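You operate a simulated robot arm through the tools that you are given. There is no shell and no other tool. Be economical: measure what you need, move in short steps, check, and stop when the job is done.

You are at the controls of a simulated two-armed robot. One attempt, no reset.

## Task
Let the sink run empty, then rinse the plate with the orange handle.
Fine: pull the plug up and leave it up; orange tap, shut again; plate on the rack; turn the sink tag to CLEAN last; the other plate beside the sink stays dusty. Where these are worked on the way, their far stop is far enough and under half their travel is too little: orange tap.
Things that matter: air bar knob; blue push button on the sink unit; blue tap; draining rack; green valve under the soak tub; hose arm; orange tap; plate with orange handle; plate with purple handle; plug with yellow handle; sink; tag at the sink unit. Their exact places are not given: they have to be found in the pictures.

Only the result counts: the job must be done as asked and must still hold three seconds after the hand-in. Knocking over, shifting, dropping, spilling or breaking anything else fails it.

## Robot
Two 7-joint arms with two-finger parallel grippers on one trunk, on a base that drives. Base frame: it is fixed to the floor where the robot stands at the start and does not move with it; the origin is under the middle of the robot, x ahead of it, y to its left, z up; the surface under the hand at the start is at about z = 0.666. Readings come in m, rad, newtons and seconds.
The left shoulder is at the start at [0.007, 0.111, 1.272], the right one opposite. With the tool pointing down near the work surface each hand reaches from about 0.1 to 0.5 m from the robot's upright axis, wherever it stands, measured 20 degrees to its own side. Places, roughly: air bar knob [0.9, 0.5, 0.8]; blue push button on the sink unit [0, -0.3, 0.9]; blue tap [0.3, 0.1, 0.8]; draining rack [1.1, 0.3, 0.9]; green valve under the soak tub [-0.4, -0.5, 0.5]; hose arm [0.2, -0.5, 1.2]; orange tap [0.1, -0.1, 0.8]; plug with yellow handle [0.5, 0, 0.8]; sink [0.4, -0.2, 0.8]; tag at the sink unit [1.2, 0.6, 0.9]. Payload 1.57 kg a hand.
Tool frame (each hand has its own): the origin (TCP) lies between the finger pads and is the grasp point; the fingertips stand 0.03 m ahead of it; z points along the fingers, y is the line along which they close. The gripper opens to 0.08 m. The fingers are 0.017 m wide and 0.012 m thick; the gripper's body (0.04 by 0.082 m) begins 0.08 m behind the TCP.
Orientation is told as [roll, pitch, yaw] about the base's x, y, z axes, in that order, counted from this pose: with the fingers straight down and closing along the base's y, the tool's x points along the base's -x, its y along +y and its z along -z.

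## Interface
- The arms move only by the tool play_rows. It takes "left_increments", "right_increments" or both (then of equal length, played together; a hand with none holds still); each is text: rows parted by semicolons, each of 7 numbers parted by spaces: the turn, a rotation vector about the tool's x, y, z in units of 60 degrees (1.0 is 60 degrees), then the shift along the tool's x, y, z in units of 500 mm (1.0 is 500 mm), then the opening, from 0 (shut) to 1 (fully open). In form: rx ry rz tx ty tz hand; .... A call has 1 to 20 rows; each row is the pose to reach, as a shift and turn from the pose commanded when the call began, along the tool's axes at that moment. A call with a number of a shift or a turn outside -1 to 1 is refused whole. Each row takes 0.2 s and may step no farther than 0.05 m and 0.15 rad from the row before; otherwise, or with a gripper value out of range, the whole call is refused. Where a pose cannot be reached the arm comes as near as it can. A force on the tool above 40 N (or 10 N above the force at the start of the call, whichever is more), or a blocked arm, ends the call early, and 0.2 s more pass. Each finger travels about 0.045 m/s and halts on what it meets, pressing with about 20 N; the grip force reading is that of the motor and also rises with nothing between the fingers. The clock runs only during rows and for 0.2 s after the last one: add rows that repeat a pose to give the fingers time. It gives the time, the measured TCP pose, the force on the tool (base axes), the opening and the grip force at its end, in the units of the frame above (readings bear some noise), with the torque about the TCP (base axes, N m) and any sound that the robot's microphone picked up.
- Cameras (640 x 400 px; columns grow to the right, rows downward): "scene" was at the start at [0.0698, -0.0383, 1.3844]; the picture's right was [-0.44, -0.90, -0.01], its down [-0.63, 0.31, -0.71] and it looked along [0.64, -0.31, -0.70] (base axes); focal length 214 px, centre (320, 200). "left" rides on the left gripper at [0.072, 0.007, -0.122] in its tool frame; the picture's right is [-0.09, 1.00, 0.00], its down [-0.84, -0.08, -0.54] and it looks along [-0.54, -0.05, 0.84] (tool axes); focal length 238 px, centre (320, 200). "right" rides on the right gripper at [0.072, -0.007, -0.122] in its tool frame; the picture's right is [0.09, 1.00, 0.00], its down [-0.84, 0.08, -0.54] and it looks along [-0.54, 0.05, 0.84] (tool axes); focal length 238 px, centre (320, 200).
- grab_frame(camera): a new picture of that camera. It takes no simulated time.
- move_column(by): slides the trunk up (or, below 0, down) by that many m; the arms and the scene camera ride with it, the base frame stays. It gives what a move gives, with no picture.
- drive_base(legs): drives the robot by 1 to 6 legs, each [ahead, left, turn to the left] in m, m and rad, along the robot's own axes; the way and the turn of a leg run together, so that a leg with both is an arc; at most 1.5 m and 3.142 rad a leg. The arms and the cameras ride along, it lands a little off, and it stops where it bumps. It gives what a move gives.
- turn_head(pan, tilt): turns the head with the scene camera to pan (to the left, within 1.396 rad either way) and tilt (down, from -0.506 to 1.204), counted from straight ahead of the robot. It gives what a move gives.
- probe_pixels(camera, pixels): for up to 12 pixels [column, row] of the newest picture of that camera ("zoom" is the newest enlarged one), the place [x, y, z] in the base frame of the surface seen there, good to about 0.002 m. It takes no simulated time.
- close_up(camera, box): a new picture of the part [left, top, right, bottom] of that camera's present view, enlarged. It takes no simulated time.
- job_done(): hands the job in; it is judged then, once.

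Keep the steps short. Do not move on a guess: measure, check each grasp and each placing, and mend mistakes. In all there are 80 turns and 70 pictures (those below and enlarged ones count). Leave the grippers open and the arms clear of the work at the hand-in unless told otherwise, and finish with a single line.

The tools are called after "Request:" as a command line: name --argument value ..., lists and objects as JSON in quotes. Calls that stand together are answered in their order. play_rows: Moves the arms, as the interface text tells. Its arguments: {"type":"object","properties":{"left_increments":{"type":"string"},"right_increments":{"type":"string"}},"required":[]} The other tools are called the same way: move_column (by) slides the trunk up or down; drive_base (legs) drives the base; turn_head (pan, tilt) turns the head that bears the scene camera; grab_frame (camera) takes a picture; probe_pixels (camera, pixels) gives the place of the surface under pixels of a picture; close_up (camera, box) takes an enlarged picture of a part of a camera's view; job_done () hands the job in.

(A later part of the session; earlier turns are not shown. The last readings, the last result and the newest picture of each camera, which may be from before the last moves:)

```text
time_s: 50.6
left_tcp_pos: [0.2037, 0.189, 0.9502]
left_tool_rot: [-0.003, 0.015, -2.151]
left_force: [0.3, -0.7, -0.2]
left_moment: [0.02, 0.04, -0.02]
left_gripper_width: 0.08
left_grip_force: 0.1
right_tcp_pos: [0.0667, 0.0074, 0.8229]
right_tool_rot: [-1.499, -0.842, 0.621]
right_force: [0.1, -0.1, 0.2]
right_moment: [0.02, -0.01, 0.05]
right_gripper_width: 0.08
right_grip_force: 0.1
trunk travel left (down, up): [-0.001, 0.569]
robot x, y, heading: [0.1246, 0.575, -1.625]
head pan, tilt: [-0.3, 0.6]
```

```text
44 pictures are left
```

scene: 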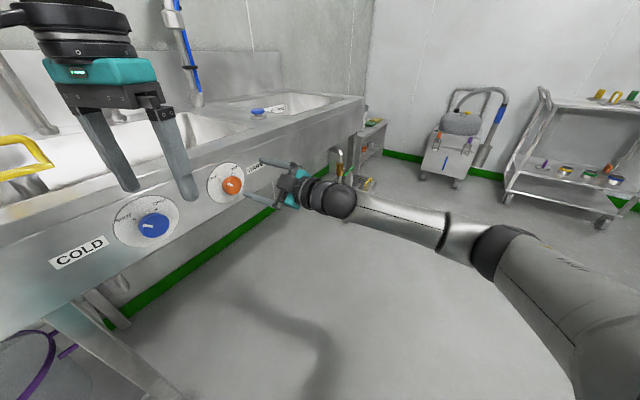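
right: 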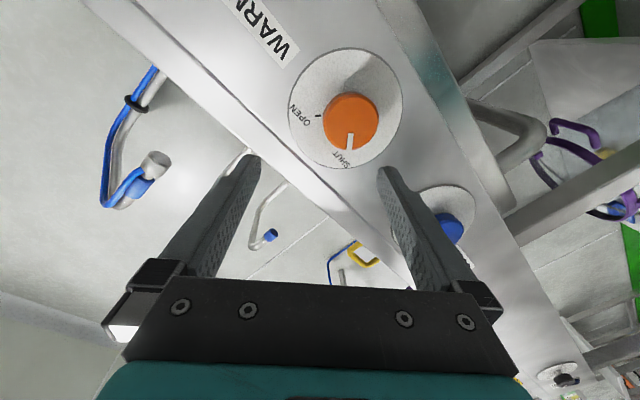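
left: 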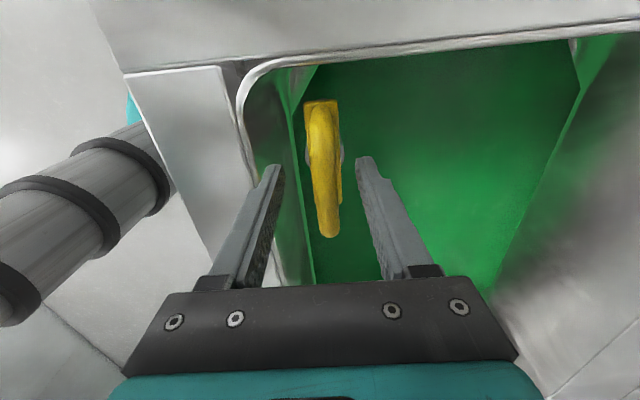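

The elbow lies right and level; the arm prefers the hand further right of the robot. I move the base 0.08 m along the unit to the left and command down to knob height.

Request:
drive_base --legs '[[-0.051, 0.062, 0]]'

Request:
play_rows --right_increments "0 0 0 0.04 -0.01 -0.003 1; 0 0 0 0.08 -0.02 -0.006 1; 0 0 0 0.12 -0.032 -0.009 1; 0 0 0 0.12 -0.032 -0.009 1"

```text
time_s: 51.7
left_tcp_pos: [0.2688, 0.2362, 0.9505]
left_tool_rot: [-0.001, 0.014, -2.15]
left_force: [0.2, 0.8, 0.2]
left_moment: [-0.01, -0.03, 0.03]
left_gripper_width: 0.0799
left_grip_force: 0.1
right_tcp_pos: [0.1305, 0.055, 0.8226]
right_tool_rot: [-1.499, -0.842, 0.623]
right_force: [0.1, -0.4, -0.8]
right_moment: [0.01, 0.04, 0.0]
right_gripper_width: 0.0801
right_grip_force: 0.0
trunk travel left (down, up): [-0.001, 0.569]
robot x, y, heading: [0.1875, 0.6205, -1.621]
head pan, tilt: [-0.3, 0.6]
```

```text
time_s: 52.7
left_tcp_pos: [0.2689, 0.237, 0.9505]
left_tool_rot: [-0.001, 0.014, -2.149]
left_force: [0.4, 0.3, -0.7]
left_moment: [-0.01, -0.03, -0.05]
left_gripper_width: 0.0801
left_grip_force: 0.0
right_tcp_pos: [0.086, 0.0255, 0.7886]
right_tool_rot: [-1.5, -0.842, 0.622]
right_force: [0.6, -0.7, 0.5]
right_moment: [0.01, 0.01, -0.02]
right_gripper_width: 0.0801
right_grip_force: 0.0
trunk travel left (down, up): [-0.001, 0.569]
robot x, y, heading: [0.1889, 0.6206, -1.624]
head pan, tilt: [-0.3, 0.6]
```

Reached knob height at (0.086,0.0255,0.789). Check with the right camera before advancing.

Request:
grab_frame --camera "right"

Request:
probe_pixels --camera "right" --pixels '[[320, 100], [340, 110], [360, 100], [340, 80]]'

```text
43 pictures are left
```

right: 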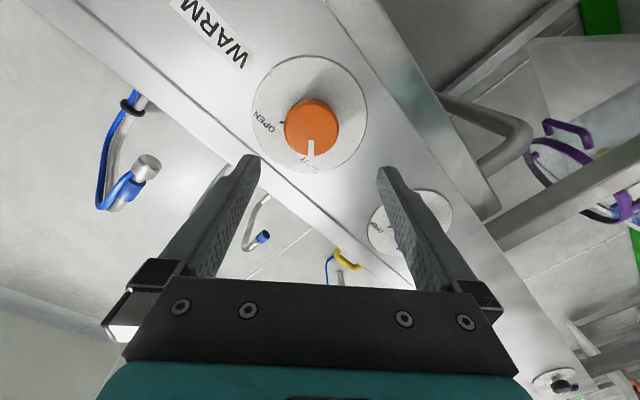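

```text
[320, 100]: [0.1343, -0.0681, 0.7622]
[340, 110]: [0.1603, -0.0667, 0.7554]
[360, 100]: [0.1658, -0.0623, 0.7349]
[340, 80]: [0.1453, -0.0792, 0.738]
```

Request:
probe_pixels --camera "right" --pixels '[[311, 128], [300, 120], [322, 120], [290, 130], [332, 135], [311, 108], [311, 152], [255, 110], [364, 115], [310, 60], [310, 170]]'

```text
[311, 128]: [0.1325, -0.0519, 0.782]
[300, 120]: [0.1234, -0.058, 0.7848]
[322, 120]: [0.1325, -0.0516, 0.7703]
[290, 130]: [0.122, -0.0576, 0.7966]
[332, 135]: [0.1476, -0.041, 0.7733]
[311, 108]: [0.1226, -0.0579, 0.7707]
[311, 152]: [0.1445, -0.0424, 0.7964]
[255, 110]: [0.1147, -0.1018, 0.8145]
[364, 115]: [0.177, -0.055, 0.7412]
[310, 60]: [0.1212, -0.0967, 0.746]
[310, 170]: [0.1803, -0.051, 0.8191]
```

Knob centre refined: s≈0.078, z≈0.782. Advance straight on with fingers around it.

Request:
play_rows --right_increments "0.02 0 0 0.017 -0.011 0.02 1; 0.058 -0.008 0 0.017 -0.011 0.06 1; 0.058 -0.008 0 0.017 -0.011 0.1 1; 0.058 -0.008 0 0.017 -0.011 0.14 1; 0.058 -0.008 0 0.017 -0.011 0.165 1; 0.058 -0.008 0 0.017 -0.011 0.165 1"

Request:
grab_frame --camera "right"

```text
time_s: 54.1
left_tcp_pos: [0.2685, 0.237, 0.9494]
left_tool_rot: [-0.002, 0.014, -2.147]
left_force: [-0.6, -0.2, -0.2]
left_moment: [0.04, -0.03, -0.01]
left_gripper_width: 0.0799
left_grip_force: 0.1
right_tcp_pos: [0.129, -0.045, 0.7836]
right_tool_rot: [-1.561, -0.846, 0.635]
right_force: [0.5, 0.2, -0.5]
right_moment: [0.03, 0.01, 0.0]
right_gripper_width: 0.0801
right_grip_force: 0.0
right hand out of reach, approached as far as the arm can: row 2, 3, 4
trunk travel left (down, up): [-0.001, 0.569]
robot x, y, heading: [0.1904, 0.6212, -1.631]
head pan, tilt: [-0.3, 0.6]
```

```text
42 pictures are left
```

right: 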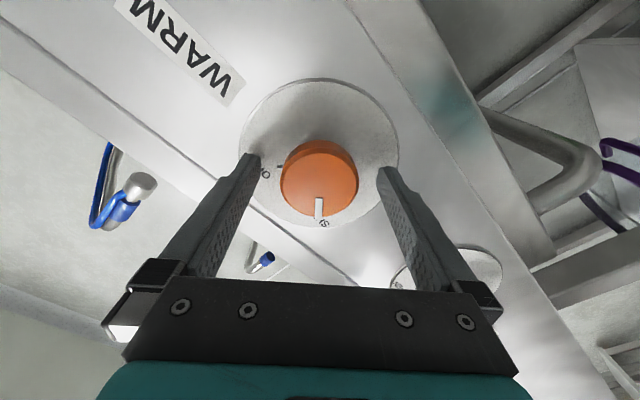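

Knob sits centred between the pads. Close and check.

Request:
play_rows --right_increments "0 0 0 0 0 0 0; 0 0 0 0 0 0 0; 0 0 0 0 0 0 0; 0 0 0 0 0 0 0; 0 0 0 0 0 0 0"

```text
time_s: 55.3
left_tcp_pos: [0.269, 0.2373, 0.9504]
left_tool_rot: [-0.003, 0.014, -2.148]
left_force: [0.8, 0.2, 0.4]
left_moment: [-0.03, -0.01, -0.01]
left_gripper_width: 0.0801
left_grip_force: 0.1
right_tcp_pos: [0.13, -0.0463, 0.7851]
right_tool_rot: [-1.562, -0.849, 0.636]
right_force: [0.7, -0.6, 1.1]
right_moment: [-0.11, -0.08, -0.23]
right_gripper_width: 0.0499
right_grip_force: 43.2
trunk travel left (down, up): [-0.001, 0.569]
robot x, y, heading: [0.1884, 0.6217, -1.622]
head pan, tilt: [-0.3, 0.6]
```

Gripped at 0.050 m, low force. Turn clockwise (+ about tool z) 50°.

Request:
play_rows --right_increments "0 0 0.1 0 0 0 0; 0 0 0.2 0 0 0 0; 0 0 0.3 0 0 0 0; 0 0 0.4 0 0 0 0; 0 0 0.5 0 0 0 0; 0 0 0.6 0 0 0 0; 0 0 0.7 0 0 0 0; 0 0 0.8 0 0 0 0"

Request:
grab_frame --camera "right"

```text
time_s: 57.1
left_tcp_pos: [0.2695, 0.2356, 0.9493]
left_tool_rot: [-0.003, 0.014, -2.149]
left_force: [-0.2, 0.2, -0.3]
left_moment: [-0.01, 0.01, 0.03]
left_gripper_width: 0.08
left_grip_force: 0.2
right_tcp_pos: [0.1305, -0.0444, 0.7835]
right_tool_rot: [1.583, -1.458, -2.518]
right_force: [-3.0, -16.8, 10.0]
right_moment: [0.14, 0.11, -0.54]
right_gripper_width: 0.0492
right_grip_force: 44.7
trunk travel left (down, up): [-0.001, 0.569]
robot x, y, heading: [0.1878, 0.6226, -1.621]
head pan, tilt: [-0.3, 0.6]
```

```text
41 pictures are left
```

right: 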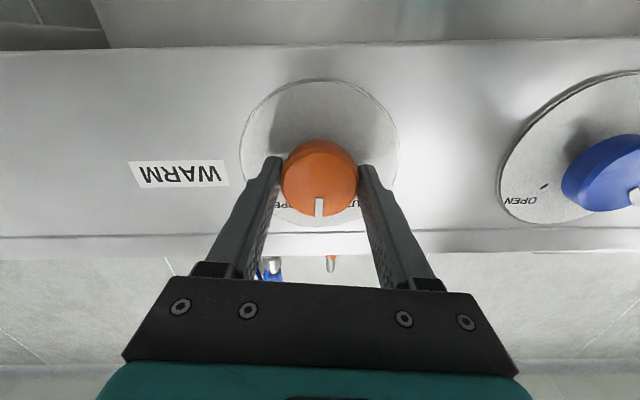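

The knob follows (pointer straight up, half way). Continue to the stop.

Request:
play_rows --right_increments "0 0 0.1 0 0 0 0; 0 0 0.2 0 0 0 0; 0 0 0.3 0 0 0 0; 0 0 0.4 0 0 0 0; 0 0 0.5 0 0 0 0; 0 0 0.6 0 0 0 0; 0 0 0.7 0 0 0 0; 0 0 0.8 0 0 0 0"

Request:
grab_frame --camera "right"

```text
time_s: 58.9
left_tcp_pos: [0.2691, 0.2384, 0.9498]
left_tool_rot: [0.001, 0.014, -2.149]
left_force: [-0.2, -0.4, -1.0]
left_moment: [0.0, 0.02, -0.03]
left_gripper_width: 0.0802
left_grip_force: 0.0
right_tcp_pos: [0.1334, -0.0442, 0.7827]
right_tool_rot: [1.572, -0.623, -2.503]
right_force: [-2.1, -1.8, 8.9]
right_moment: [-0.69, 0.42, -0.56]
right_gripper_width: 0.0491
right_grip_force: 45.1
trunk travel left (down, up): [-0.001, 0.569]
robot x, y, heading: [0.1893, 0.6231, -1.624]
head pan, tilt: [-0.3, 0.6]
```

```text
40 pictures are left
```

right: 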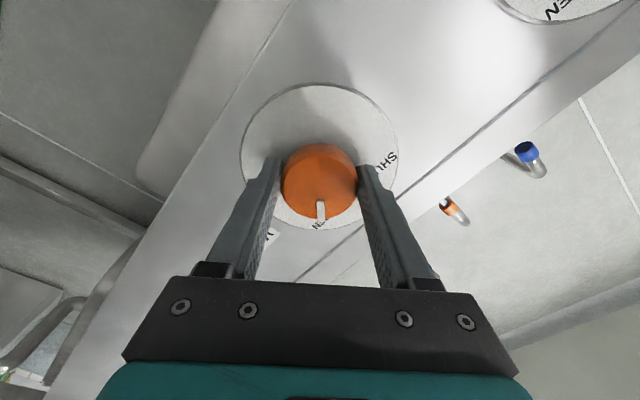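

Pointer on OPEN. Release and back off 0.12 m, then check for water.

Request:
play_rows --right_increments "0 0 0 0 0 0 0.6; 0 0 0 0 0 0 1; 0 0 0 0 0 0 1; 0 0 0 0 0 0 1; 0 0 0 0 0 -0.06 1; 0 0 0 0 0 -0.12 1; 0 0 0 0 0 -0.18 1; 0 0 0 0 0 -0.24 1"

Request:
turn_head --pan 0.5 --tilt 0.5

Request:
grab_frame --camera "scene"

```text
time_s: 60.7
left_tcp_pos: [0.2699, 0.2374, 0.9497]
left_tool_rot: [-0.001, 0.015, -2.148]
left_force: [0.6, -0.5, -0.7]
left_moment: [0.01, 0.03, -0.03]
left_gripper_width: 0.08
left_grip_force: 0.1
right_tcp_pos: [0.0592, 0.0545, 0.7826]
right_tool_rot: [1.571, -0.624, -2.505]
right_force: [0.6, 0.3, -0.5]
right_moment: [-0.01, 0.01, 0.04]
right_gripper_width: 0.0799
right_grip_force: 0.2
trunk travel left (down, up): [-0.001, 0.569]
robot x, y, heading: [0.1869, 0.6224, -1.62]
head pan, tilt: [-0.3, 0.6]
```

```text
time_s: 61.8
left_tcp_pos: [0.2683, 0.2364, 0.9512]
left_tool_rot: [-0.002, 0.014, -2.149]
left_force: [0.7, -0.7, -0.1]
left_moment: [0.02, 0.01, 0.02]
left_gripper_width: 0.0798
left_grip_force: 0.2
right_tcp_pos: [0.0593, 0.0533, 0.7838]
right_tool_rot: [1.571, -0.622, -2.504]
right_force: [-0.4, 0.4, 0.2]
right_moment: [0.0, -0.02, -0.02]
right_gripper_width: 0.08
right_grip_force: 0.1
trunk travel left (down, up): [-0.001, 0.569]
robot x, y, heading: [0.191, 0.6234, -1.621]
head pan, tilt: [0.499, 0.499]
```

```text
39 pictures are left
```

scene: 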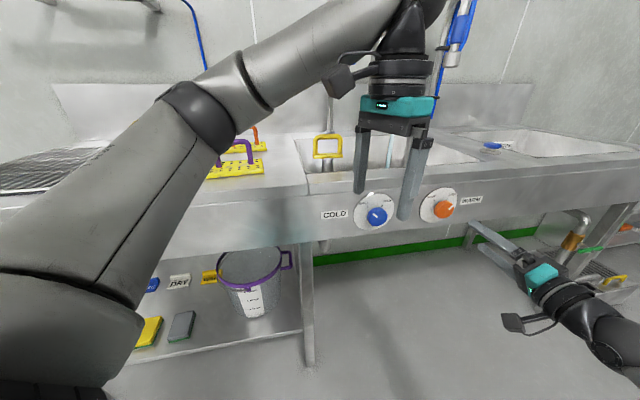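

Water path seems running near (390,150). Raise the column back and fold the right hand fingers-down.

Request:
move_column --by 0.324

Request:
play_rows --right_increments "0.09 0.09 0 0 0 0 1; 0.18 0.18 0 0 0 0 1; 0.27 0.27 0 0 0 0 1; 0.36 0.36 0 0 0 0 1; 0.45 0.45 0 0 0 0 1; 0.54 0.54 0 0 0 0 1; 0.63 0.63 0 0 0 0 1; 0.7 0.7 0 0 0 0 1"

```text
time_s: 65.0
left_tcp_pos: [0.2697, 0.2368, 1.2738]
left_tool_rot: [-0.001, 0.014, -2.149]
left_force: [-0.3, -0.4, -0.3]
left_moment: [0.01, 0.02, -0.02]
left_gripper_width: 0.08
left_grip_force: 0.1
right_tcp_pos: [0.0594, 0.0536, 1.1068]
right_tool_rot: [1.57, -0.622, -2.506]
right_force: [0.0, 0.3, -0.1]
right_moment: [0.01, 0.01, -0.01]
right_gripper_width: 0.0801
right_grip_force: 0.0
trunk travel left (down, up): [-0.325, 0.245]
robot x, y, heading: [0.1895, 0.6224, -1.625]
head pan, tilt: [0.499, 0.499]
```

```text
time_s: 66.8
left_tcp_pos: [0.2681, 0.2367, 1.2735]
left_tool_rot: [-0.001, 0.014, -2.148]
left_force: [-0.9, 0.5, -0.1]
left_moment: [0.01, 0.0, 0.0]
left_gripper_width: 0.0799
left_grip_force: 0.2
right_tcp_pos: [0.0593, 0.0531, 1.1075]
right_tool_rot: [0.503, -0.242, -1.826]
right_force: [-0.2, 0.3, 0.5]
right_moment: [-0.01, -0.01, -0.03]
right_gripper_width: 0.0798
right_grip_force: 0.0
trunk travel left (down, up): [-0.325, 0.245]
robot x, y, heading: [0.1867, 0.6211, -1.624]
head pan, tilt: [0.499, 0.499]
```

Request:
play_rows --right_increments "0.09 0.09 0 0 0 0 1; 0.18 0.18 0 0 0 0 1; 0.27 0.27 0 0 0 0 1; 0.354 0.354 0 0 0 0 1"

```text
time_s: 67.8
left_tcp_pos: [0.2691, 0.2375, 1.273]
left_tool_rot: [-0.002, 0.013, -2.15]
left_force: [-0.4, 0.7, -0.2]
left_moment: [-0.02, 0.01, -0.02]
left_gripper_width: 0.08
left_grip_force: 0.1
right_tcp_pos: [0.0661, 0.0711, 1.1124]
right_tool_rot: [0.12, 0.11, -1.711]
right_force: [0.4, -0.2, -0.2]
right_moment: [0.0, 0.02, 0.01]
right_gripper_width: 0.0801
right_grip_force: 0.0
right hand out of reach, approached as far as the arm can: row 4
trunk travel left (down, up): [-0.325, 0.245]
robot x, y, heading: [0.1882, 0.6212, -1.621]
head pan, tilt: [0.499, 0.499]
```

Request:
play_rows --right_increments "0 0 0 0.054 -0.033 -0.057 1; 0 0 0 0.108 -0.066 -0.114 1; 0 0 0 0.162 -0.1 -0.171 1; 0 0 0 0.216 -0.133 -0.228 1; 0 0 0 0.27 -0.167 -0.285 1; 0 0 0 0.324 -0.2 -0.342 1; 0 0 0 0.38 -0.234 -0.4 1"

```text
time_s: 69.4
left_tcp_pos: [0.2676, 0.2374, 1.2755]
left_tool_rot: [0.0, 0.015, -2.148]
left_force: [0.0, 0.0, -0.7]
left_moment: [-0.05, 0.0, -0.01]
left_gripper_width: 0.08
left_grip_force: 0.0
right_tcp_pos: [-0.0492, 0.2573, 1.3168]
right_tool_rot: [0.122, 0.108, -1.715]
right_force: [0.4, 0.5, -0.3]
right_moment: [-0.04, -0.02, 0.02]
right_gripper_width: 0.0797
right_grip_force: 0.1
trunk travel left (down, up): [-0.325, 0.245]
robot x, y, heading: [0.1871, 0.6197, -1.625]
head pan, tilt: [0.499, 0.499]
```

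Now turn back to face the unit and drive to the plates.

Request:
drive_base --legs '[[0, 0, 0.689], [0.288, -0.031, 0]]'

Request:
turn_head --pan 0.0 --tilt 0.8

Request:
grab_frame --camera "scene"

```text
time_s: 73.2
left_tcp_pos: [0.637, 0.1279, 1.2749]
left_tool_rot: [-0.002, 0.014, -1.461]
left_force: [-0.3, -0.2, -0.6]
left_moment: [0.0, -0.01, 0.01]
left_gripper_width: 0.08
left_grip_force: 0.0
right_tcp_pos: [0.3803, -0.0577, 1.3165]
right_tool_rot: [0.122, 0.109, -1.026]
right_force: [0.5, 0.0, 0.2]
right_moment: [0.03, 0.02, -0.01]
right_gripper_width: 0.08
right_grip_force: 0.0
trunk travel left (down, up): [-0.325, 0.245]
robot x, y, heading: [0.329, 0.3769, -0.935]
head pan, tilt: [0.499, 0.499]
```

```text
time_s: 74.2
left_tcp_pos: [0.6383, 0.1294, 1.2734]
left_tool_rot: [-0.002, 0.014, -1.46]
left_force: [0.3, -0.7, 0.5]
left_moment: [-0.02, 0.0, -0.02]
left_gripper_width: 0.0801
left_grip_force: 0.1
right_tcp_pos: [0.3808, -0.0581, 1.3163]
right_tool_rot: [0.123, 0.109, -1.025]
right_force: [0.3, -0.9, 0.0]
right_moment: [0.04, 0.02, 0.0]
right_gripper_width: 0.0801
right_grip_force: 0.1
trunk travel left (down, up): [-0.325, 0.245]
robot x, y, heading: [0.3302, 0.3738, -0.931]
head pan, tilt: [0.0, 0.799]
```

```text
38 pictures are left
```

scene: 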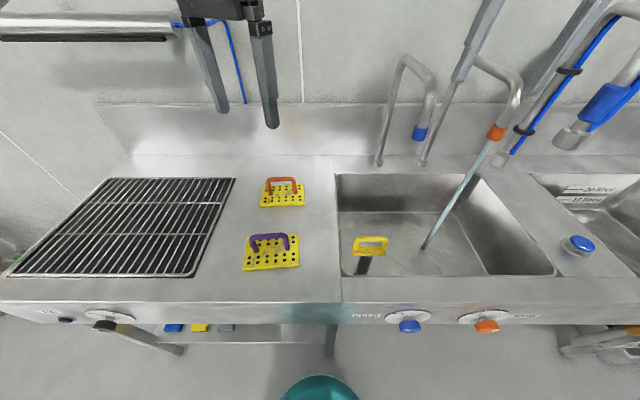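

Stream from the orange spout is running. Measure the orange handle precisely from here.

Request:
close_up --camera "scene" --box '[243, 162, 323, 212]'

Request:
probe_pixels --camera "scene" --pixels '[[267, 181], [281, 180], [294, 181], [267, 192], [297, 191], [262, 204], [303, 203], [266, 184], [300, 184], [498, 128], [470, 180], [425, 245]]'

```text
8.00 times, centred on (283, 187) of scene
```

zoom: 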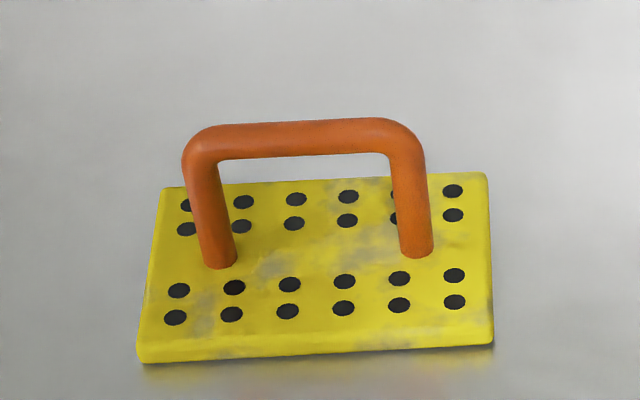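

```text
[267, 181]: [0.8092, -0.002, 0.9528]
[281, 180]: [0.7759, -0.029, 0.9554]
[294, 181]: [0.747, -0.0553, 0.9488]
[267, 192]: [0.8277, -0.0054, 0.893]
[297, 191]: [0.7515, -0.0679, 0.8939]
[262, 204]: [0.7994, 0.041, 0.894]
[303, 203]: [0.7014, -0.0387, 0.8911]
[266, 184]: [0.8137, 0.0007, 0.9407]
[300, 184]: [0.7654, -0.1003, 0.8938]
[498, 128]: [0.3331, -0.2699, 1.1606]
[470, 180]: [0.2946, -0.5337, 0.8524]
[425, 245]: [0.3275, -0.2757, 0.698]
```

Bar centre ≈ (0.778,-0.029,0.949), bar angle ≈ 0.70 rad. Turn the left hand across the bar and move near, still high.

Request:
play_rows --left_increments "0 0 0.117 -0.025 0.019 0.018 1; 0 0 0.234 -0.05 0.037 0.036 1; 0 0 0.351 -0.076 0.056 0.055 1; 0 0 0.468 -0.101 0.074 0.073 1; 0 0 0.585 -0.127 0.093 0.091 1; 0 0 0.702 -0.152 0.112 0.11 1; 0 0 0.819 -0.178 0.13 0.128 1; 0 0 0.936 -0.203 0.149 0.146 1"

Request:
play_rows --left_increments "-0.1 0 0 0 0 0.04 1; -0.2 0 0 0 0 0.08 1; -0.3 0 0 0 0 0.12 1; -0.4 0 0 0 0 0.16 1; -0.5 0 0 0 0 0.2 1; -0.6 0 0 0 0 0.24 1; -0.7 0 0 0 0 0.28 1; -0.75 0 0 0 0 0.33 1"

Request:
grab_frame --camera "scene"

```text
time_s: 76.0
left_tcp_pos: [0.7233, 0.0369, 1.2003]
left_tool_rot: [-0.013, 0.008, -2.442]
left_force: [0.1, 0.6, 0.6]
left_moment: [0.0, 0.0, -0.01]
left_gripper_width: 0.0799
left_grip_force: 0.0
right_tcp_pos: [0.381, -0.0579, 1.3163]
right_tool_rot: [0.124, 0.108, -1.027]
right_force: [0.2, 0.3, -0.6]
right_moment: [-0.02, 0.02, 0.0]
right_gripper_width: 0.0801
right_grip_force: 0.0
trunk travel left (down, up): [-0.325, 0.245]
robot x, y, heading: [0.3315, 0.3742, -0.936]
head pan, tilt: [0.0, 0.799]
```

```text
time_s: 77.8
left_tcp_pos: [0.7222, 0.0393, 1.0358]
left_tool_rot: [0.776, 0.006, -2.442]
left_force: [-0.2, -0.1, 0.2]
left_moment: [-0.02, 0.0, -0.01]
left_gripper_width: 0.0801
left_grip_force: 0.1
right_tcp_pos: [0.3804, -0.0568, 1.3154]
right_tool_rot: [0.122, 0.109, -1.025]
right_force: [0.0, -0.1, 0.4]
right_moment: [0.0, 0.01, 0.01]
right_gripper_width: 0.0799
right_grip_force: 0.1
trunk travel left (down, up): [-0.325, 0.245]
robot x, y, heading: [0.3303, 0.3756, -0.931]
head pan, tilt: [0.0, 0.799]
```

```text
36 pictures are left
```

scene: 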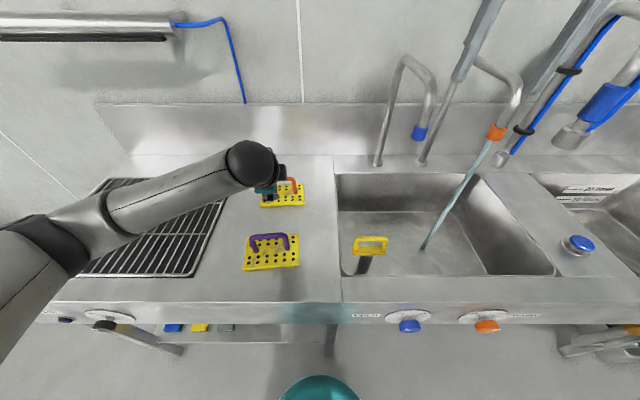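

Tilt reached. Approach along the fingers with opening half, to straddle the bar.

Request:
play_rows --left_increments "0 0 0 0 0 0.02 0.55; 0 0 0 0 0.002 0.06 0.5; 0 0 0 0 0.004 0.1 0.5; 0 0 0 -0.002 0.004 0.14 0.5; 0 0 0 -0.002 0.004 0.18 0.5; 0 0 0 -0.002 0.004 0.22 0.5; 0 0 0 -0.002 0.004 0.245 0.5; 0 0 0 -0.002 0.004 0.245 0.5"

Request:
grab_frame --camera "left"

Request:
close_up --camera "scene" --box '[220, 140, 340, 215]'

```text
time_s: 79.5
left_tcp_pos: [0.778, -0.0264, 0.9484]
left_tool_rot: [0.773, 0.008, -2.442]
left_force: [0.0, -0.3, 0.1]
left_moment: [0.0, -0.02, 0.0]
left_gripper_width: 0.0399
left_grip_force: 0.0
right_tcp_pos: [0.3799, -0.0577, 1.3158]
right_tool_rot: [0.121, 0.108, -1.027]
right_force: [-0.1, 0.0, 0.2]
right_moment: [0.0, 0.0, 0.01]
right_gripper_width: 0.0799
right_grip_force: 0.1
trunk travel left (down, up): [-0.325, 0.245]
robot x, y, heading: [0.3307, 0.3732, -0.936]
head pan, tilt: [0.0, 0.799]
```

```text
35 pictures are left
```

left: 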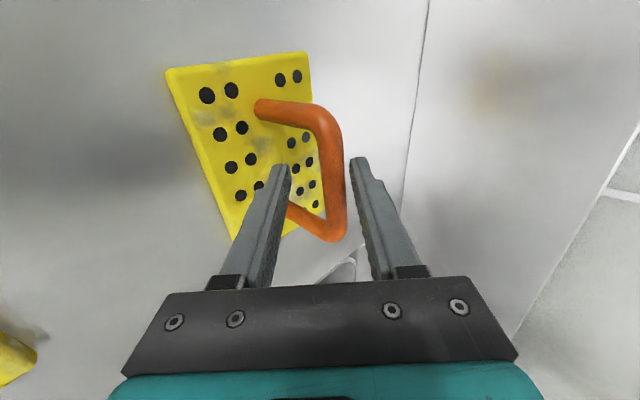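

```text
5.33 times, centred on (280, 178) of scene
```

zoom: 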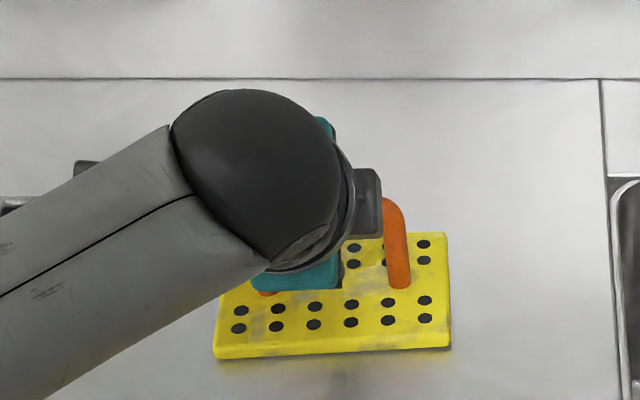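

Bar is between the fingers, slightly toward the upper one; shift 6 mm and close.

Request:
play_rows --left_increments "0 0 0 0 0.012 0 0.5; 0 0 0 0 0.012 0 0.3; 0 0 0 0 0.012 0 0; 0 0 0 0 0.012 0 0; 0 0 0 0 0.012 0 0; 0 0 0 0 0.012 0 0"

Request:
grab_frame --camera "left"

```text
time_s: 81.0
left_tcp_pos: [0.7809, -0.0303, 0.9548]
left_tool_rot: [0.777, 0.005, -2.442]
left_force: [3.0, -2.2, 8.7]
left_moment: [-0.1, 0.16, 0.08]
left_gripper_width: 0.0137
left_grip_force: 19.9
right_tcp_pos: [0.3803, -0.0564, 1.3159]
right_tool_rot: [0.121, 0.109, -1.026]
right_force: [-0.3, 0.0, -0.9]
right_moment: [-0.02, 0.01, 0.0]
right_gripper_width: 0.0801
right_grip_force: 0.1
trunk travel left (down, up): [-0.325, 0.245]
robot x, y, heading: [0.3305, 0.3733, -0.938]
head pan, tilt: [0.0, 0.799]
```

```text
33 pictures are left
```

left: 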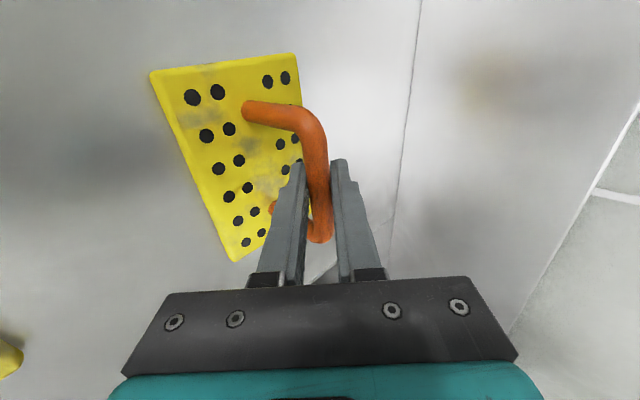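

Gripped (0.0137 m). Lift 0.13 m straight up and check.

Request:
play_rows --left_increments "0 0 0 0 0.02 -0.02 0; 0 0 0 0 0.05 -0.051 0; 0 0 0 0 0.085 -0.087 0; 0 0 0 0 0.12 -0.122 0; 0 0 0 0 0.15 -0.153 0; 0 0 0 0 0.182 -0.186 0; 0 0 0 0 0.182 -0.186 0"

Request:
grab_frame --camera "scene"

Request:
grab_frame --camera "left"

```text
time_s: 82.5
left_tcp_pos: [0.7813, -0.0301, 1.0815]
left_tool_rot: [0.773, 0.007, -2.441]
left_force: [0.6, 0.6, -2.8]
left_moment: [0.01, -0.03, 0.0]
left_gripper_width: 0.0136
left_grip_force: 20.4
right_tcp_pos: [0.3806, -0.0576, 1.316]
right_tool_rot: [0.122, 0.107, -1.027]
right_force: [0.2, 0.5, 0.2]
right_moment: [-0.01, 0.0, 0.0]
right_gripper_width: 0.0799
right_grip_force: 0.1
trunk travel left (down, up): [-0.325, 0.245]
robot x, y, heading: [0.3302, 0.3795, -0.937]
head pan, tilt: [0.0, 0.799]
```

```text
32 pictures are left
```

scene: 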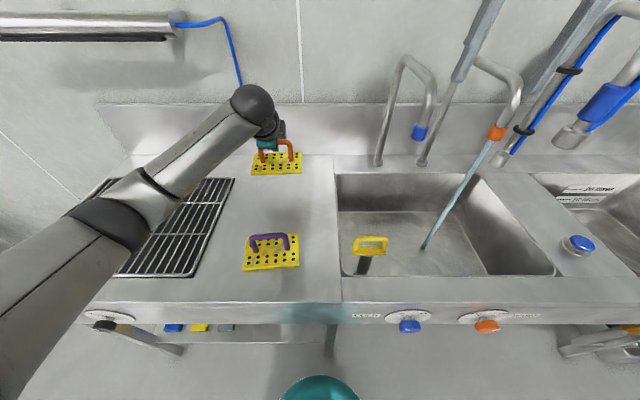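

```text
31 pictures are left
```

left: 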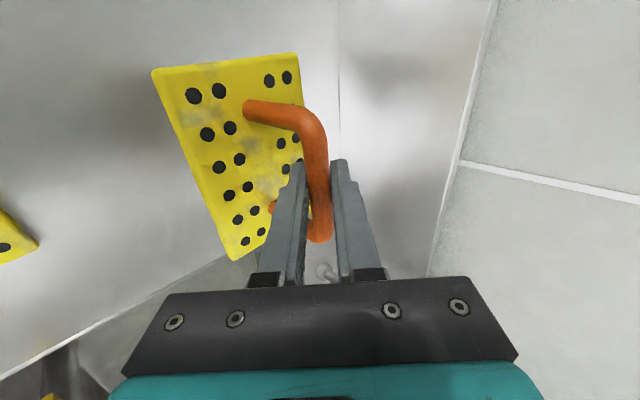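

Plate held level. Drive back 0.14 m (clear of spouts), then 0.51 m to the right toward the stream.

Request:
drive_base --legs '[[-0.142, 0, 0], [0, -0.508, 0]]'

Request:
grab_frame --camera "scene"

```text
time_s: 86.5
left_tcp_pos: [0.287, -0.2137, 1.0827]
left_tool_rot: [0.772, 0.006, -2.435]
left_force: [1.0, 0.0, -3.8]
left_moment: [0.04, 0.02, 0.03]
left_gripper_width: 0.0135
left_grip_force: 20.3
right_tcp_pos: [-0.1136, -0.2421, 1.3161]
right_tool_rot: [0.124, 0.109, -1.021]
right_force: [-0.2, -0.4, -0.6]
right_moment: [0.03, 0.02, 0.05]
right_gripper_width: 0.0801
right_grip_force: 0.1
trunk travel left (down, up): [-0.325, 0.245]
robot x, y, heading: [-0.1648, 0.1874, -0.933]
head pan, tilt: [0.0, 0.799]
```

```text
30 pictures are left
```

scene: 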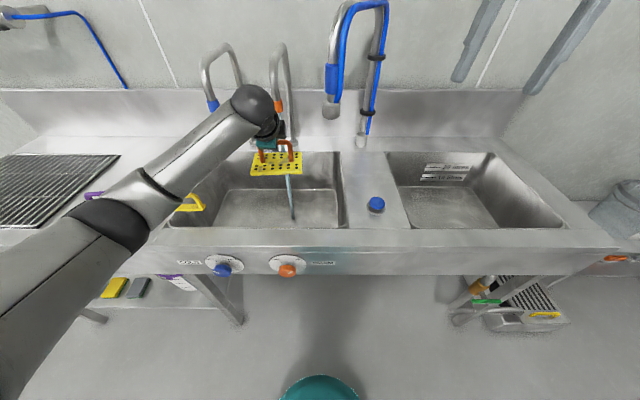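

Stream is 0.07 m ahead of the bar. Lower 0.10 m, then move forward so the stream hits the plate's back half.

Request:
play_rows --left_increments "0 0 0 0 -0.047 0.048 0; 0 0 0 0 -0.094 0.096 0; 0 0 0 0 -0.14 0.143 0; 0 0 0 0 -0.12 0.163 0; 0 0 0 0 -0.1 0.183 0; 0 0 0 0 -0.078 0.203 0; 0 0 0 0 -0.078 0.203 0"

Request:
close_up --camera "scene" --box '[200, 80, 360, 240]'

Request:
grab_frame --camera "left"

```text
time_s: 88.1
left_tcp_pos: [0.3151, -0.2479, 0.9823]
left_tool_rot: [0.775, 0.006, -2.438]
left_force: [-1.2, 0.8, -2.7]
left_moment: [-0.01, 0.01, 0.02]
left_gripper_width: 0.0137
left_grip_force: 19.9
right_tcp_pos: [-0.1124, -0.2431, 1.3161]
right_tool_rot: [0.122, 0.108, -1.022]
right_force: [-0.1, 0.1, -0.4]
right_moment: [0.0, 0.0, -0.01]
right_gripper_width: 0.0799
right_grip_force: 0.1
trunk travel left (down, up): [-0.325, 0.245]
robot x, y, heading: [-0.1635, 0.1879, -0.936]
head pan, tilt: [0.0, 0.799]
```

```text
2.50 times, centred on (280, 160) of scene
```

zoom: 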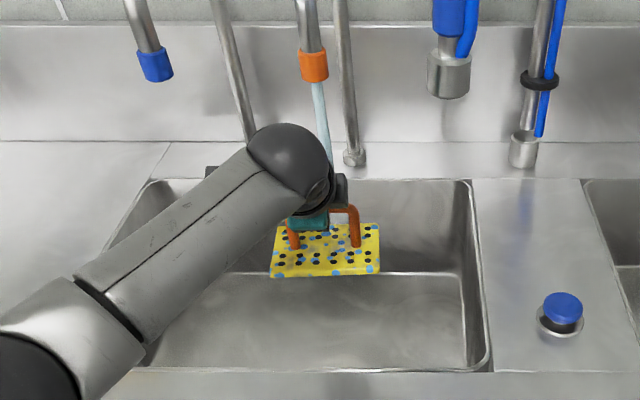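

```text
28 pictures are left
```

left: 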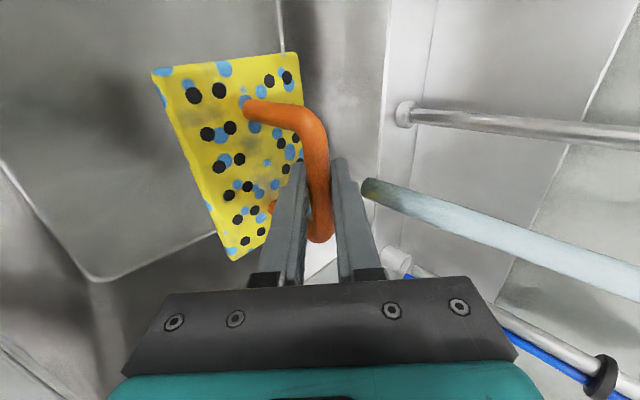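

The plate is getting wet (blue drops). Keep it there about 4 s with a small sweep.

Request:
play_rows --left_increments "0 0 0 0 0 0 0; 0 0 0 0.02 0 0 0; 0 0 0 0.04 0 0 0; 0 0 0 0.06 0 0 0; 0 0 0 0.06 0 0 0; 0 0 0 0.04 0 0 0; 0 0 0 0.02 0 0 0; 0 0 0 0 0 0 0; 0 0 0 -0.02 0 0 0; 0 0 0 -0.04 0 0 0; 0 0 0 -0.06 0 0 0; 0 0 0 -0.06 0 0 0; 0 0 0 -0.04 0 0 0; 0 0 0 -0.02 0 0 0; 0 0 0 0 0 0 0; 0 0 0 0 0 0 0; 0 0 0 0 0 0 0; 0 0 0 0 0 0 0; 0 0 0 0 0 0 0; 0 0 0 0 0 0 0"

Request:
close_up --camera "left" --box '[140, 40, 360, 270]'

```text
time_s: 92.3
left_tcp_pos: [0.3158, -0.2478, 0.9822]
left_tool_rot: [0.775, 0.006, -2.437]
left_force: [-0.6, -0.9, -3.4]
left_moment: [0.02, 0.01, 0.0]
left_gripper_width: 0.0136
left_grip_force: 20.4
right_tcp_pos: [-0.1115, -0.2424, 1.3159]
right_tool_rot: [0.121, 0.11, -1.023]
right_force: [-0.6, 0.4, 0.1]
right_moment: [-0.03, 0.0, 0.01]
right_gripper_width: 0.08
right_grip_force: 0.0
trunk travel left (down, up): [-0.325, 0.245]
robot x, y, heading: [-0.1625, 0.1902, -0.931]
head pan, tilt: [0.0, 0.799]
```

```text
1.74 times, centred on (250, 155) of left
```

zoom: 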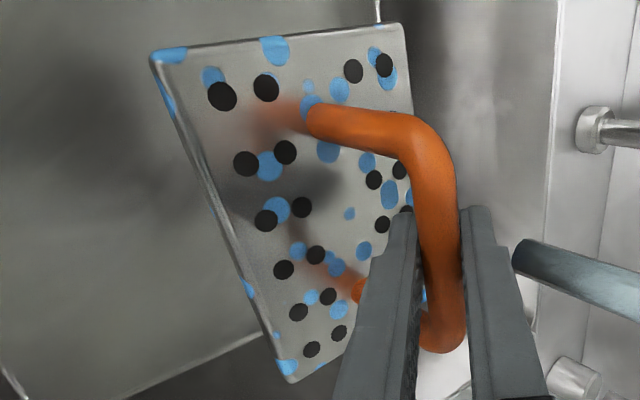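

The yellow dust is gone: bare steel, wet. Withdraw from the stream, raise, and let it drip over the sink.

Request:
play_rows --left_increments "0 0 0 0 -0.02 -0.02 0; 0 0 0 0 -0.042 -0.04 0; 0 0 0 0 -0.062 -0.06 0; 0 0 0 0 -0.062 -0.06 0; 0 0 0 0 -0.062 -0.06 0; 0 0 0 0 -0.062 -0.06 0; 0 0 0 0 -0.062 -0.06 0; 0 0 0 0 -0.062 -0.06 0; 0 0 0 0 -0.062 -0.06 0; 0 0 0 0 -0.062 -0.06 0; 0 0 0 0 -0.062 -0.06 0; 0 0 0 0 -0.062 -0.06 0; 0 0 0 0 -0.062 -0.06 0; 0 0 0 0 -0.015 -0.108 0; 0 0 0 0 0.032 -0.156 0; 0 0 0 0 0.078 -0.203 0; 0 0 0 0 0.078 -0.203 0"

Request:
drive_base --legs '[[0, 0.33, 0]]'

Request:
grab_frame --camera "scene"

```text
time_s: 95.9
left_tcp_pos: [0.2879, -0.2158, 1.0815]
left_tool_rot: [0.771, 0.007, -2.436]
left_force: [0.0, -1.1, -3.5]
left_moment: [0.0, 0.03, -0.01]
left_gripper_width: 0.0138
left_grip_force: 19.8
right_tcp_pos: [-0.1117, -0.2437, 1.3155]
right_tool_rot: [0.122, 0.107, -1.023]
right_force: [-0.4, -0.5, 0.1]
right_moment: [-0.03, -0.02, 0.02]
right_gripper_width: 0.0799
right_grip_force: 0.0
trunk travel left (down, up): [-0.325, 0.245]
robot x, y, heading: [-0.1644, 0.1926, -0.934]
head pan, tilt: [0.0, 0.799]
```

```text
time_s: 98.1
left_tcp_pos: [0.5527, -0.019, 1.083]
left_tool_rot: [0.773, 0.006, -2.438]
left_force: [-0.2, 1.1, -4.2]
left_moment: [0.05, 0.02, 0.04]
left_gripper_width: 0.0136
left_grip_force: 20.1
right_tcp_pos: [0.1525, -0.0455, 1.3161]
right_tool_rot: [0.121, 0.11, -1.022]
right_force: [-0.2, -0.3, -0.5]
right_moment: [-0.01, 0.05, -0.01]
right_gripper_width: 0.0801
right_grip_force: 0.2
trunk travel left (down, up): [-0.325, 0.245]
robot x, y, heading: [0.102, 0.3863, -0.931]
head pan, tilt: [0.0, 0.799]
```

```text
26 pictures are left
```

scene: 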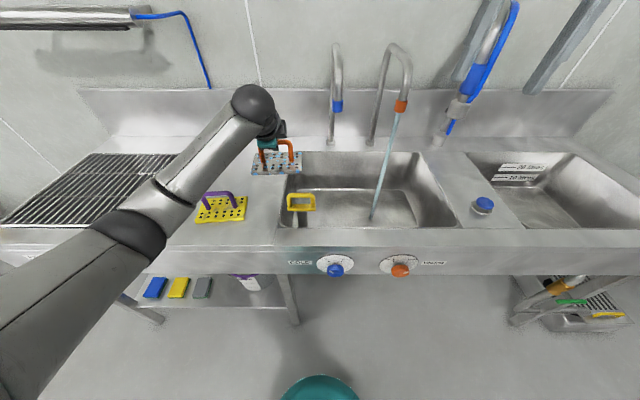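

Go forward 0.145 m (past the dusty plate's depth) and measure the rack.

Request:
probe_pixels --camera "scene" --pixels '[[97, 155], [175, 156], [8, 222], [100, 222], [120, 180], [225, 200], [237, 215], [200, 215]]'

Request:
drive_base --legs '[[0.145, 0, 0], [0, 0.42, 0]]'

Request:
grab_frame --camera "scene"

```text
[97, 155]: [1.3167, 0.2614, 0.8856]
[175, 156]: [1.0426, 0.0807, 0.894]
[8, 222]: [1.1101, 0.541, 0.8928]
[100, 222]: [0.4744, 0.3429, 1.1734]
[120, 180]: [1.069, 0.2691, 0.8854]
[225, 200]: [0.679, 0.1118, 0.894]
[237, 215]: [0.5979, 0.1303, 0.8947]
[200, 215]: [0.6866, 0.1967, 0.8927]
```

```text
time_s: 101.6
left_tcp_pos: [0.9769, 0.1166, 1.0828]
left_tool_rot: [0.772, 0.007, -2.436]
left_force: [-0.3, 1.1, -4.3]
left_moment: [0.01, 0.03, 0.0]
left_gripper_width: 0.0132
left_grip_force: 20.2
right_tcp_pos: [0.5767, 0.0905, 1.3153]
right_tool_rot: [0.121, 0.108, -1.02]
right_force: [0.3, -0.3, 0.3]
right_moment: [0.0, 0.03, 0.02]
right_gripper_width: 0.0798
right_grip_force: 0.0
trunk travel left (down, up): [-0.325, 0.245]
robot x, y, heading: [0.5253, 0.5227, -0.931]
head pan, tilt: [0.0, 0.799]
```

```text
25 pictures are left
```

scene: 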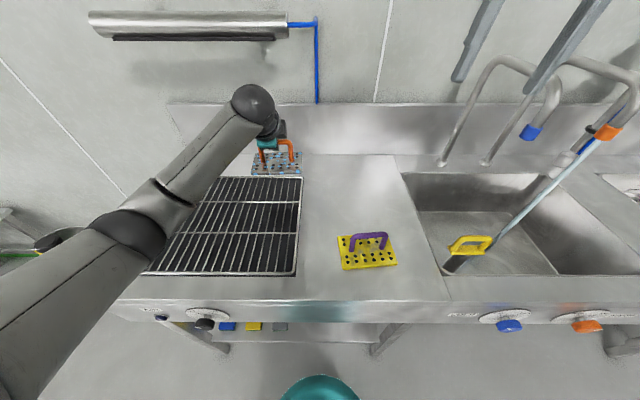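

Move 0.175 m left and 0.085 m back: over the middle of the rack.

Request:
drive_base --legs '[[-0.085, 0.175, 0]]'

Request:
play_rows --left_increments "0 0 0 0 -0.028 0.0286 0; 0 0 0 0 -0.056 0.057 0; 0 0 0 0 -0.084 0.086 0; 0 0 0 0 -0.112 0.114 0; 0 0 0 0 -0.133 0.136 0; 0 0 0 0 -0.133 0.136 0"

Request:
grab_frame --camera "scene"

Request:
grab_frame --camera "left"

```text
time_s: 103.2
left_tcp_pos: [1.0642, 0.2897, 1.0824]
left_tool_rot: [0.773, 0.005, -2.437]
left_force: [-0.2, -0.6, -3.2]
left_moment: [-0.02, 0.02, -0.02]
left_gripper_width: 0.0135
left_grip_force: 19.7
right_tcp_pos: [0.6637, 0.2618, 1.3158]
right_tool_rot: [0.122, 0.107, -1.022]
right_force: [0.1, 0.1, 0.2]
right_moment: [-0.02, -0.03, 0.0]
right_gripper_width: 0.08
right_grip_force: 0.2
trunk travel left (down, up): [-0.325, 0.245]
robot x, y, heading: [0.6124, 0.6923, -0.935]
head pan, tilt: [0.0, 0.799]
```

```text
time_s: 104.6
left_tcp_pos: [1.0638, 0.2901, 0.9852]
left_tool_rot: [0.772, 0.006, -2.436]
left_force: [-0.9, 0.5, -3.9]
left_moment: [-0.01, 0.03, 0.0]
left_gripper_width: 0.0135
left_grip_force: 20.1
right_tcp_pos: [0.6622, 0.2615, 1.3152]
right_tool_rot: [0.122, 0.108, -1.023]
right_force: [-0.3, 0.5, 0.6]
right_moment: [0.01, -0.01, -0.02]
right_gripper_width: 0.0801
right_grip_force: 0.1
trunk travel left (down, up): [-0.325, 0.245]
robot x, y, heading: [0.6103, 0.6972, -0.931]
head pan, tilt: [0.0, 0.799]
```

```text
24 pictures are left
```

scene: 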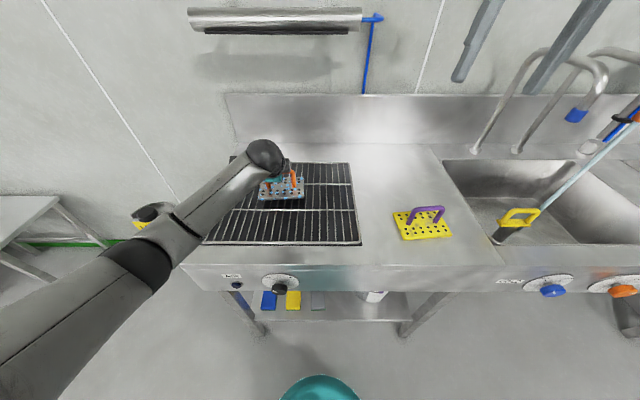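

```text
23 pictures are left
```

left: 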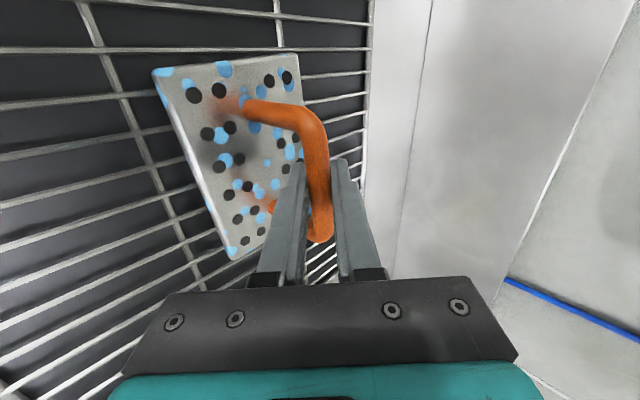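

Plate is over the rack. Lower in small steps until it rests (force drops).

Request:
play_rows --left_increments "0 0 0 0 -0.007 0.007 0; 0 0 0 0 -0.014 0.0143 0; 0 0 0 0 -0.021 0.0214 0; 0 0 0 0 -0.025 0.0257 0; 0 0 0 0 -0.028 0.0286 0; 0 0 0 0 -0.031 0.0315 0; 0 0 0 0 -0.031 0.0315 0"

```text
time_s: 106.2
left_tcp_pos: [1.0642, 0.2898, 0.9651]
left_tool_rot: [0.777, 0.005, -2.436]
left_force: [1.1, 2.3, 4.8]
left_moment: [-0.35, 0.35, -0.11]
left_gripper_width: 0.0135
left_grip_force: 20.4
right_tcp_pos: [0.664, 0.2626, 1.316]
right_tool_rot: [0.122, 0.107, -1.019]
right_force: [-0.2, 0.9, 0.3]
right_moment: [0.03, -0.01, 0.0]
right_gripper_width: 0.0802
right_grip_force: 0.1
trunk travel left (down, up): [-0.325, 0.245]
robot x, y, heading: [0.6114, 0.6971, -0.937]
head pan, tilt: [0.0, 0.799]
```

Resting on the rack (force changed sign). Open and withdraw along the fingers.

Request:
play_rows --left_increments "0 0 0 0 0 0 0.25; 0 0 0 0 0 0 0.4; 0 0 0 0 0 0 0.4; 0 0 0 0 0 0 0.4; 0 0 0 0 0 -0.04 0.4; 0 0 0 0 0 -0.1 0.4; 0 0 0 0 0 -0.16 0.5; 0 0 0 0 0 -0.24 0.6; 0 0 0 0 0.06 -0.3 0.8; 0 0 0 0 0.12 -0.36 1; 0 0 0 0 0.18 -0.42 1; 0 0 0 0 0.24 -0.48 1"

Request:
grab_frame --camera "scene"

Request:
grab_frame --camera "left"

```text
time_s: 108.8
left_tcp_pos: [1.006, 0.3488, 1.2226]
left_tool_rot: [0.772, 0.007, -2.44]
left_force: [0.0, 0.2, 0.6]
left_moment: [-0.01, 0.01, 0.02]
left_gripper_width: 0.0798
left_grip_force: 0.1
right_tcp_pos: [0.6632, 0.2616, 1.316]
right_tool_rot: [0.122, 0.107, -1.023]
right_force: [0.0, 0.3, 0.1]
right_moment: [0.0, 0.01, 0.0]
right_gripper_width: 0.0799
right_grip_force: 0.1
trunk travel left (down, up): [-0.325, 0.245]
robot x, y, heading: [0.6112, 0.6937, -0.929]
head pan, tilt: [0.0, 0.799]
```

```text
22 pictures are left
```

scene: 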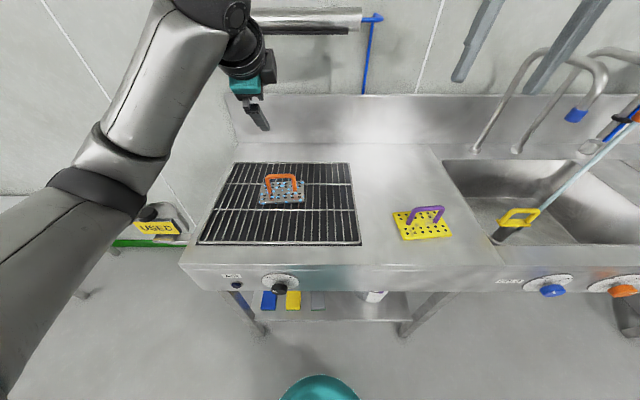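

```text
21 pictures are left
```

left: 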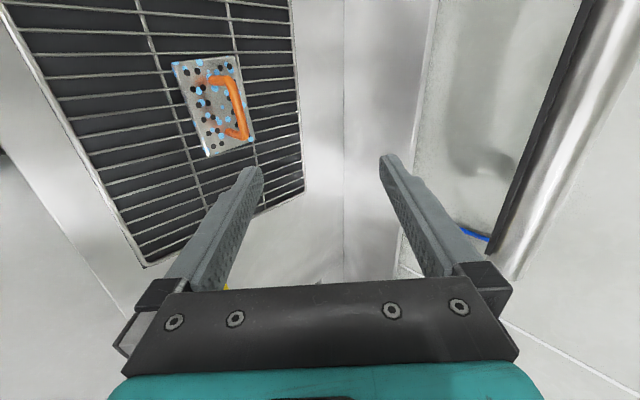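

Plate stands on the rack; dusty plate untouched. Now the tap: drive back to the earlier tap spot and re-form the right hand's horizontal pose (reverse of before), pulling the left hand back too.

Request:
drive_base --legs '[[-0.193, 0, 0], [0, -0.382, 0], [0, 0, -0.689]]'

Request:
play_rows --left_increments "0 0 0 0 -0.03 -0.03 1; 0 0 0 0 -0.06 -0.06 1; 0 0 0 0 -0.09 -0.09 1; 0 0 0 0 -0.12 -0.12 1; 0 0 0 0 -0.15 -0.15 1; 0 0 0 0 -0.18 -0.18 1; 0 0 0 0 -0.215 -0.21 1" --right_increments "-0.05 -0.05 0 -0.054 0.033 0.057 1; -0.1 -0.1 0 -0.108 0.066 0.114 1; -0.15 -0.15 0 -0.162 0.1 0.171 1; -0.2 -0.2 0 -0.216 0.133 0.228 1; -0.25 -0.25 0 -0.27 0.167 0.285 1; -0.3 -0.3 0 -0.324 0.2 0.342 1; -0.354 -0.354 0 -0.38 0.234 0.4 1"

Request:
play_rows --right_increments "-0.09 -0.09 0 0 0 0 1; -0.18 -0.18 0 0 0 0 1; -0.27 -0.27 0 0 0 0 1; -0.36 -0.36 0 0 0 0 1; -0.45 -0.45 0 0 0 0 1; -0.54 -0.54 0 0 0 0 1; -0.63 -0.63 0 0 0 0 1; -0.7 -0.7 0 0 0 0 1"

```text
time_s: 114.2
left_tcp_pos: [0.2759, 0.0983, 1.2217]
left_tool_rot: [0.774, 0.007, -3.129]
left_force: [0.1, 0.8, 1.1]
left_moment: [-0.01, 0.01, 0.03]
left_gripper_width: 0.0797
left_grip_force: 0.1
right_tcp_pos: [-0.0424, 0.2507, 1.3167]
right_tool_rot: [0.122, 0.107, -1.714]
right_force: [-0.3, 0.2, -0.6]
right_moment: [-0.02, -0.01, 0.01]
right_gripper_width: 0.0801
right_grip_force: 0.0
trunk travel left (down, up): [-0.325, 0.245]
robot x, y, heading: [0.1951, 0.6148, -1.624]
head pan, tilt: [0.0, 0.799]
```

```text
time_s: 115.8
left_tcp_pos: [0.2756, 0.2493, 1.2228]
left_tool_rot: [0.771, 0.007, -3.129]
left_force: [-0.3, 0.6, -0.1]
left_moment: [-0.01, 0.0, -0.02]
left_gripper_width: 0.0799
left_grip_force: 0.1
right_tcp_pos: [0.0733, 0.0627, 1.1098]
right_tool_rot: [0.505, -0.244, -1.827]
right_force: [-0.4, -0.2, 0.2]
right_moment: [-0.03, 0.0, -0.02]
right_gripper_width: 0.0801
right_grip_force: 0.0
trunk travel left (down, up): [-0.325, 0.245]
robot x, y, heading: [0.193, 0.6151, -1.62]
head pan, tilt: [0.0, 0.799]
```

```text
time_s: 117.6
left_tcp_pos: [0.2758, 0.2479, 1.2231]
left_tool_rot: [0.775, 0.007, -3.13]
left_force: [-0.6, -0.3, 0.1]
left_moment: [0.0, -0.04, 0.0]
left_gripper_width: 0.08
left_grip_force: 0.1
right_tcp_pos: [0.0712, 0.0627, 1.1126]
right_tool_rot: [1.575, -0.623, -2.506]
right_force: [0.1, 0.7, 0.1]
right_moment: [-0.01, 0.01, -0.04]
right_gripper_width: 0.0803
right_grip_force: 0.3
trunk travel left (down, up): [-0.325, 0.245]
robot x, y, heading: [0.194, 0.6114, -1.618]
head pan, tilt: [0.0, 0.799]
```

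Pose re-formed. Lower the column and look with the right camera.

Request:
move_column --by -0.324

Request:
grab_frame --camera "right"

```text
time_s: 120.8
left_tcp_pos: [0.2751, 0.248, 0.8991]
left_tool_rot: [0.776, 0.007, -3.128]
left_force: [0.3, 0.0, -0.2]
left_moment: [-0.02, -0.01, 0.03]
left_gripper_width: 0.0801
left_grip_force: 0.1
right_tcp_pos: [0.0715, 0.0635, 0.7896]
right_tool_rot: [1.57, -0.622, -2.504]
right_force: [-0.8, 0.2, 0.1]
right_moment: [0.01, 0.02, 0.0]
right_gripper_width: 0.0801
right_grip_force: 0.1
trunk travel left (down, up): [-0.001, 0.569]
robot x, y, heading: [0.1909, 0.6187, -1.619]
head pan, tilt: [0.0, 0.799]
```

```text
20 pictures are left
```

right: 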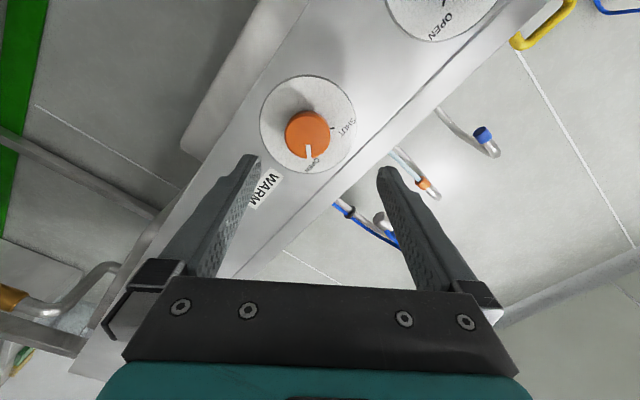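

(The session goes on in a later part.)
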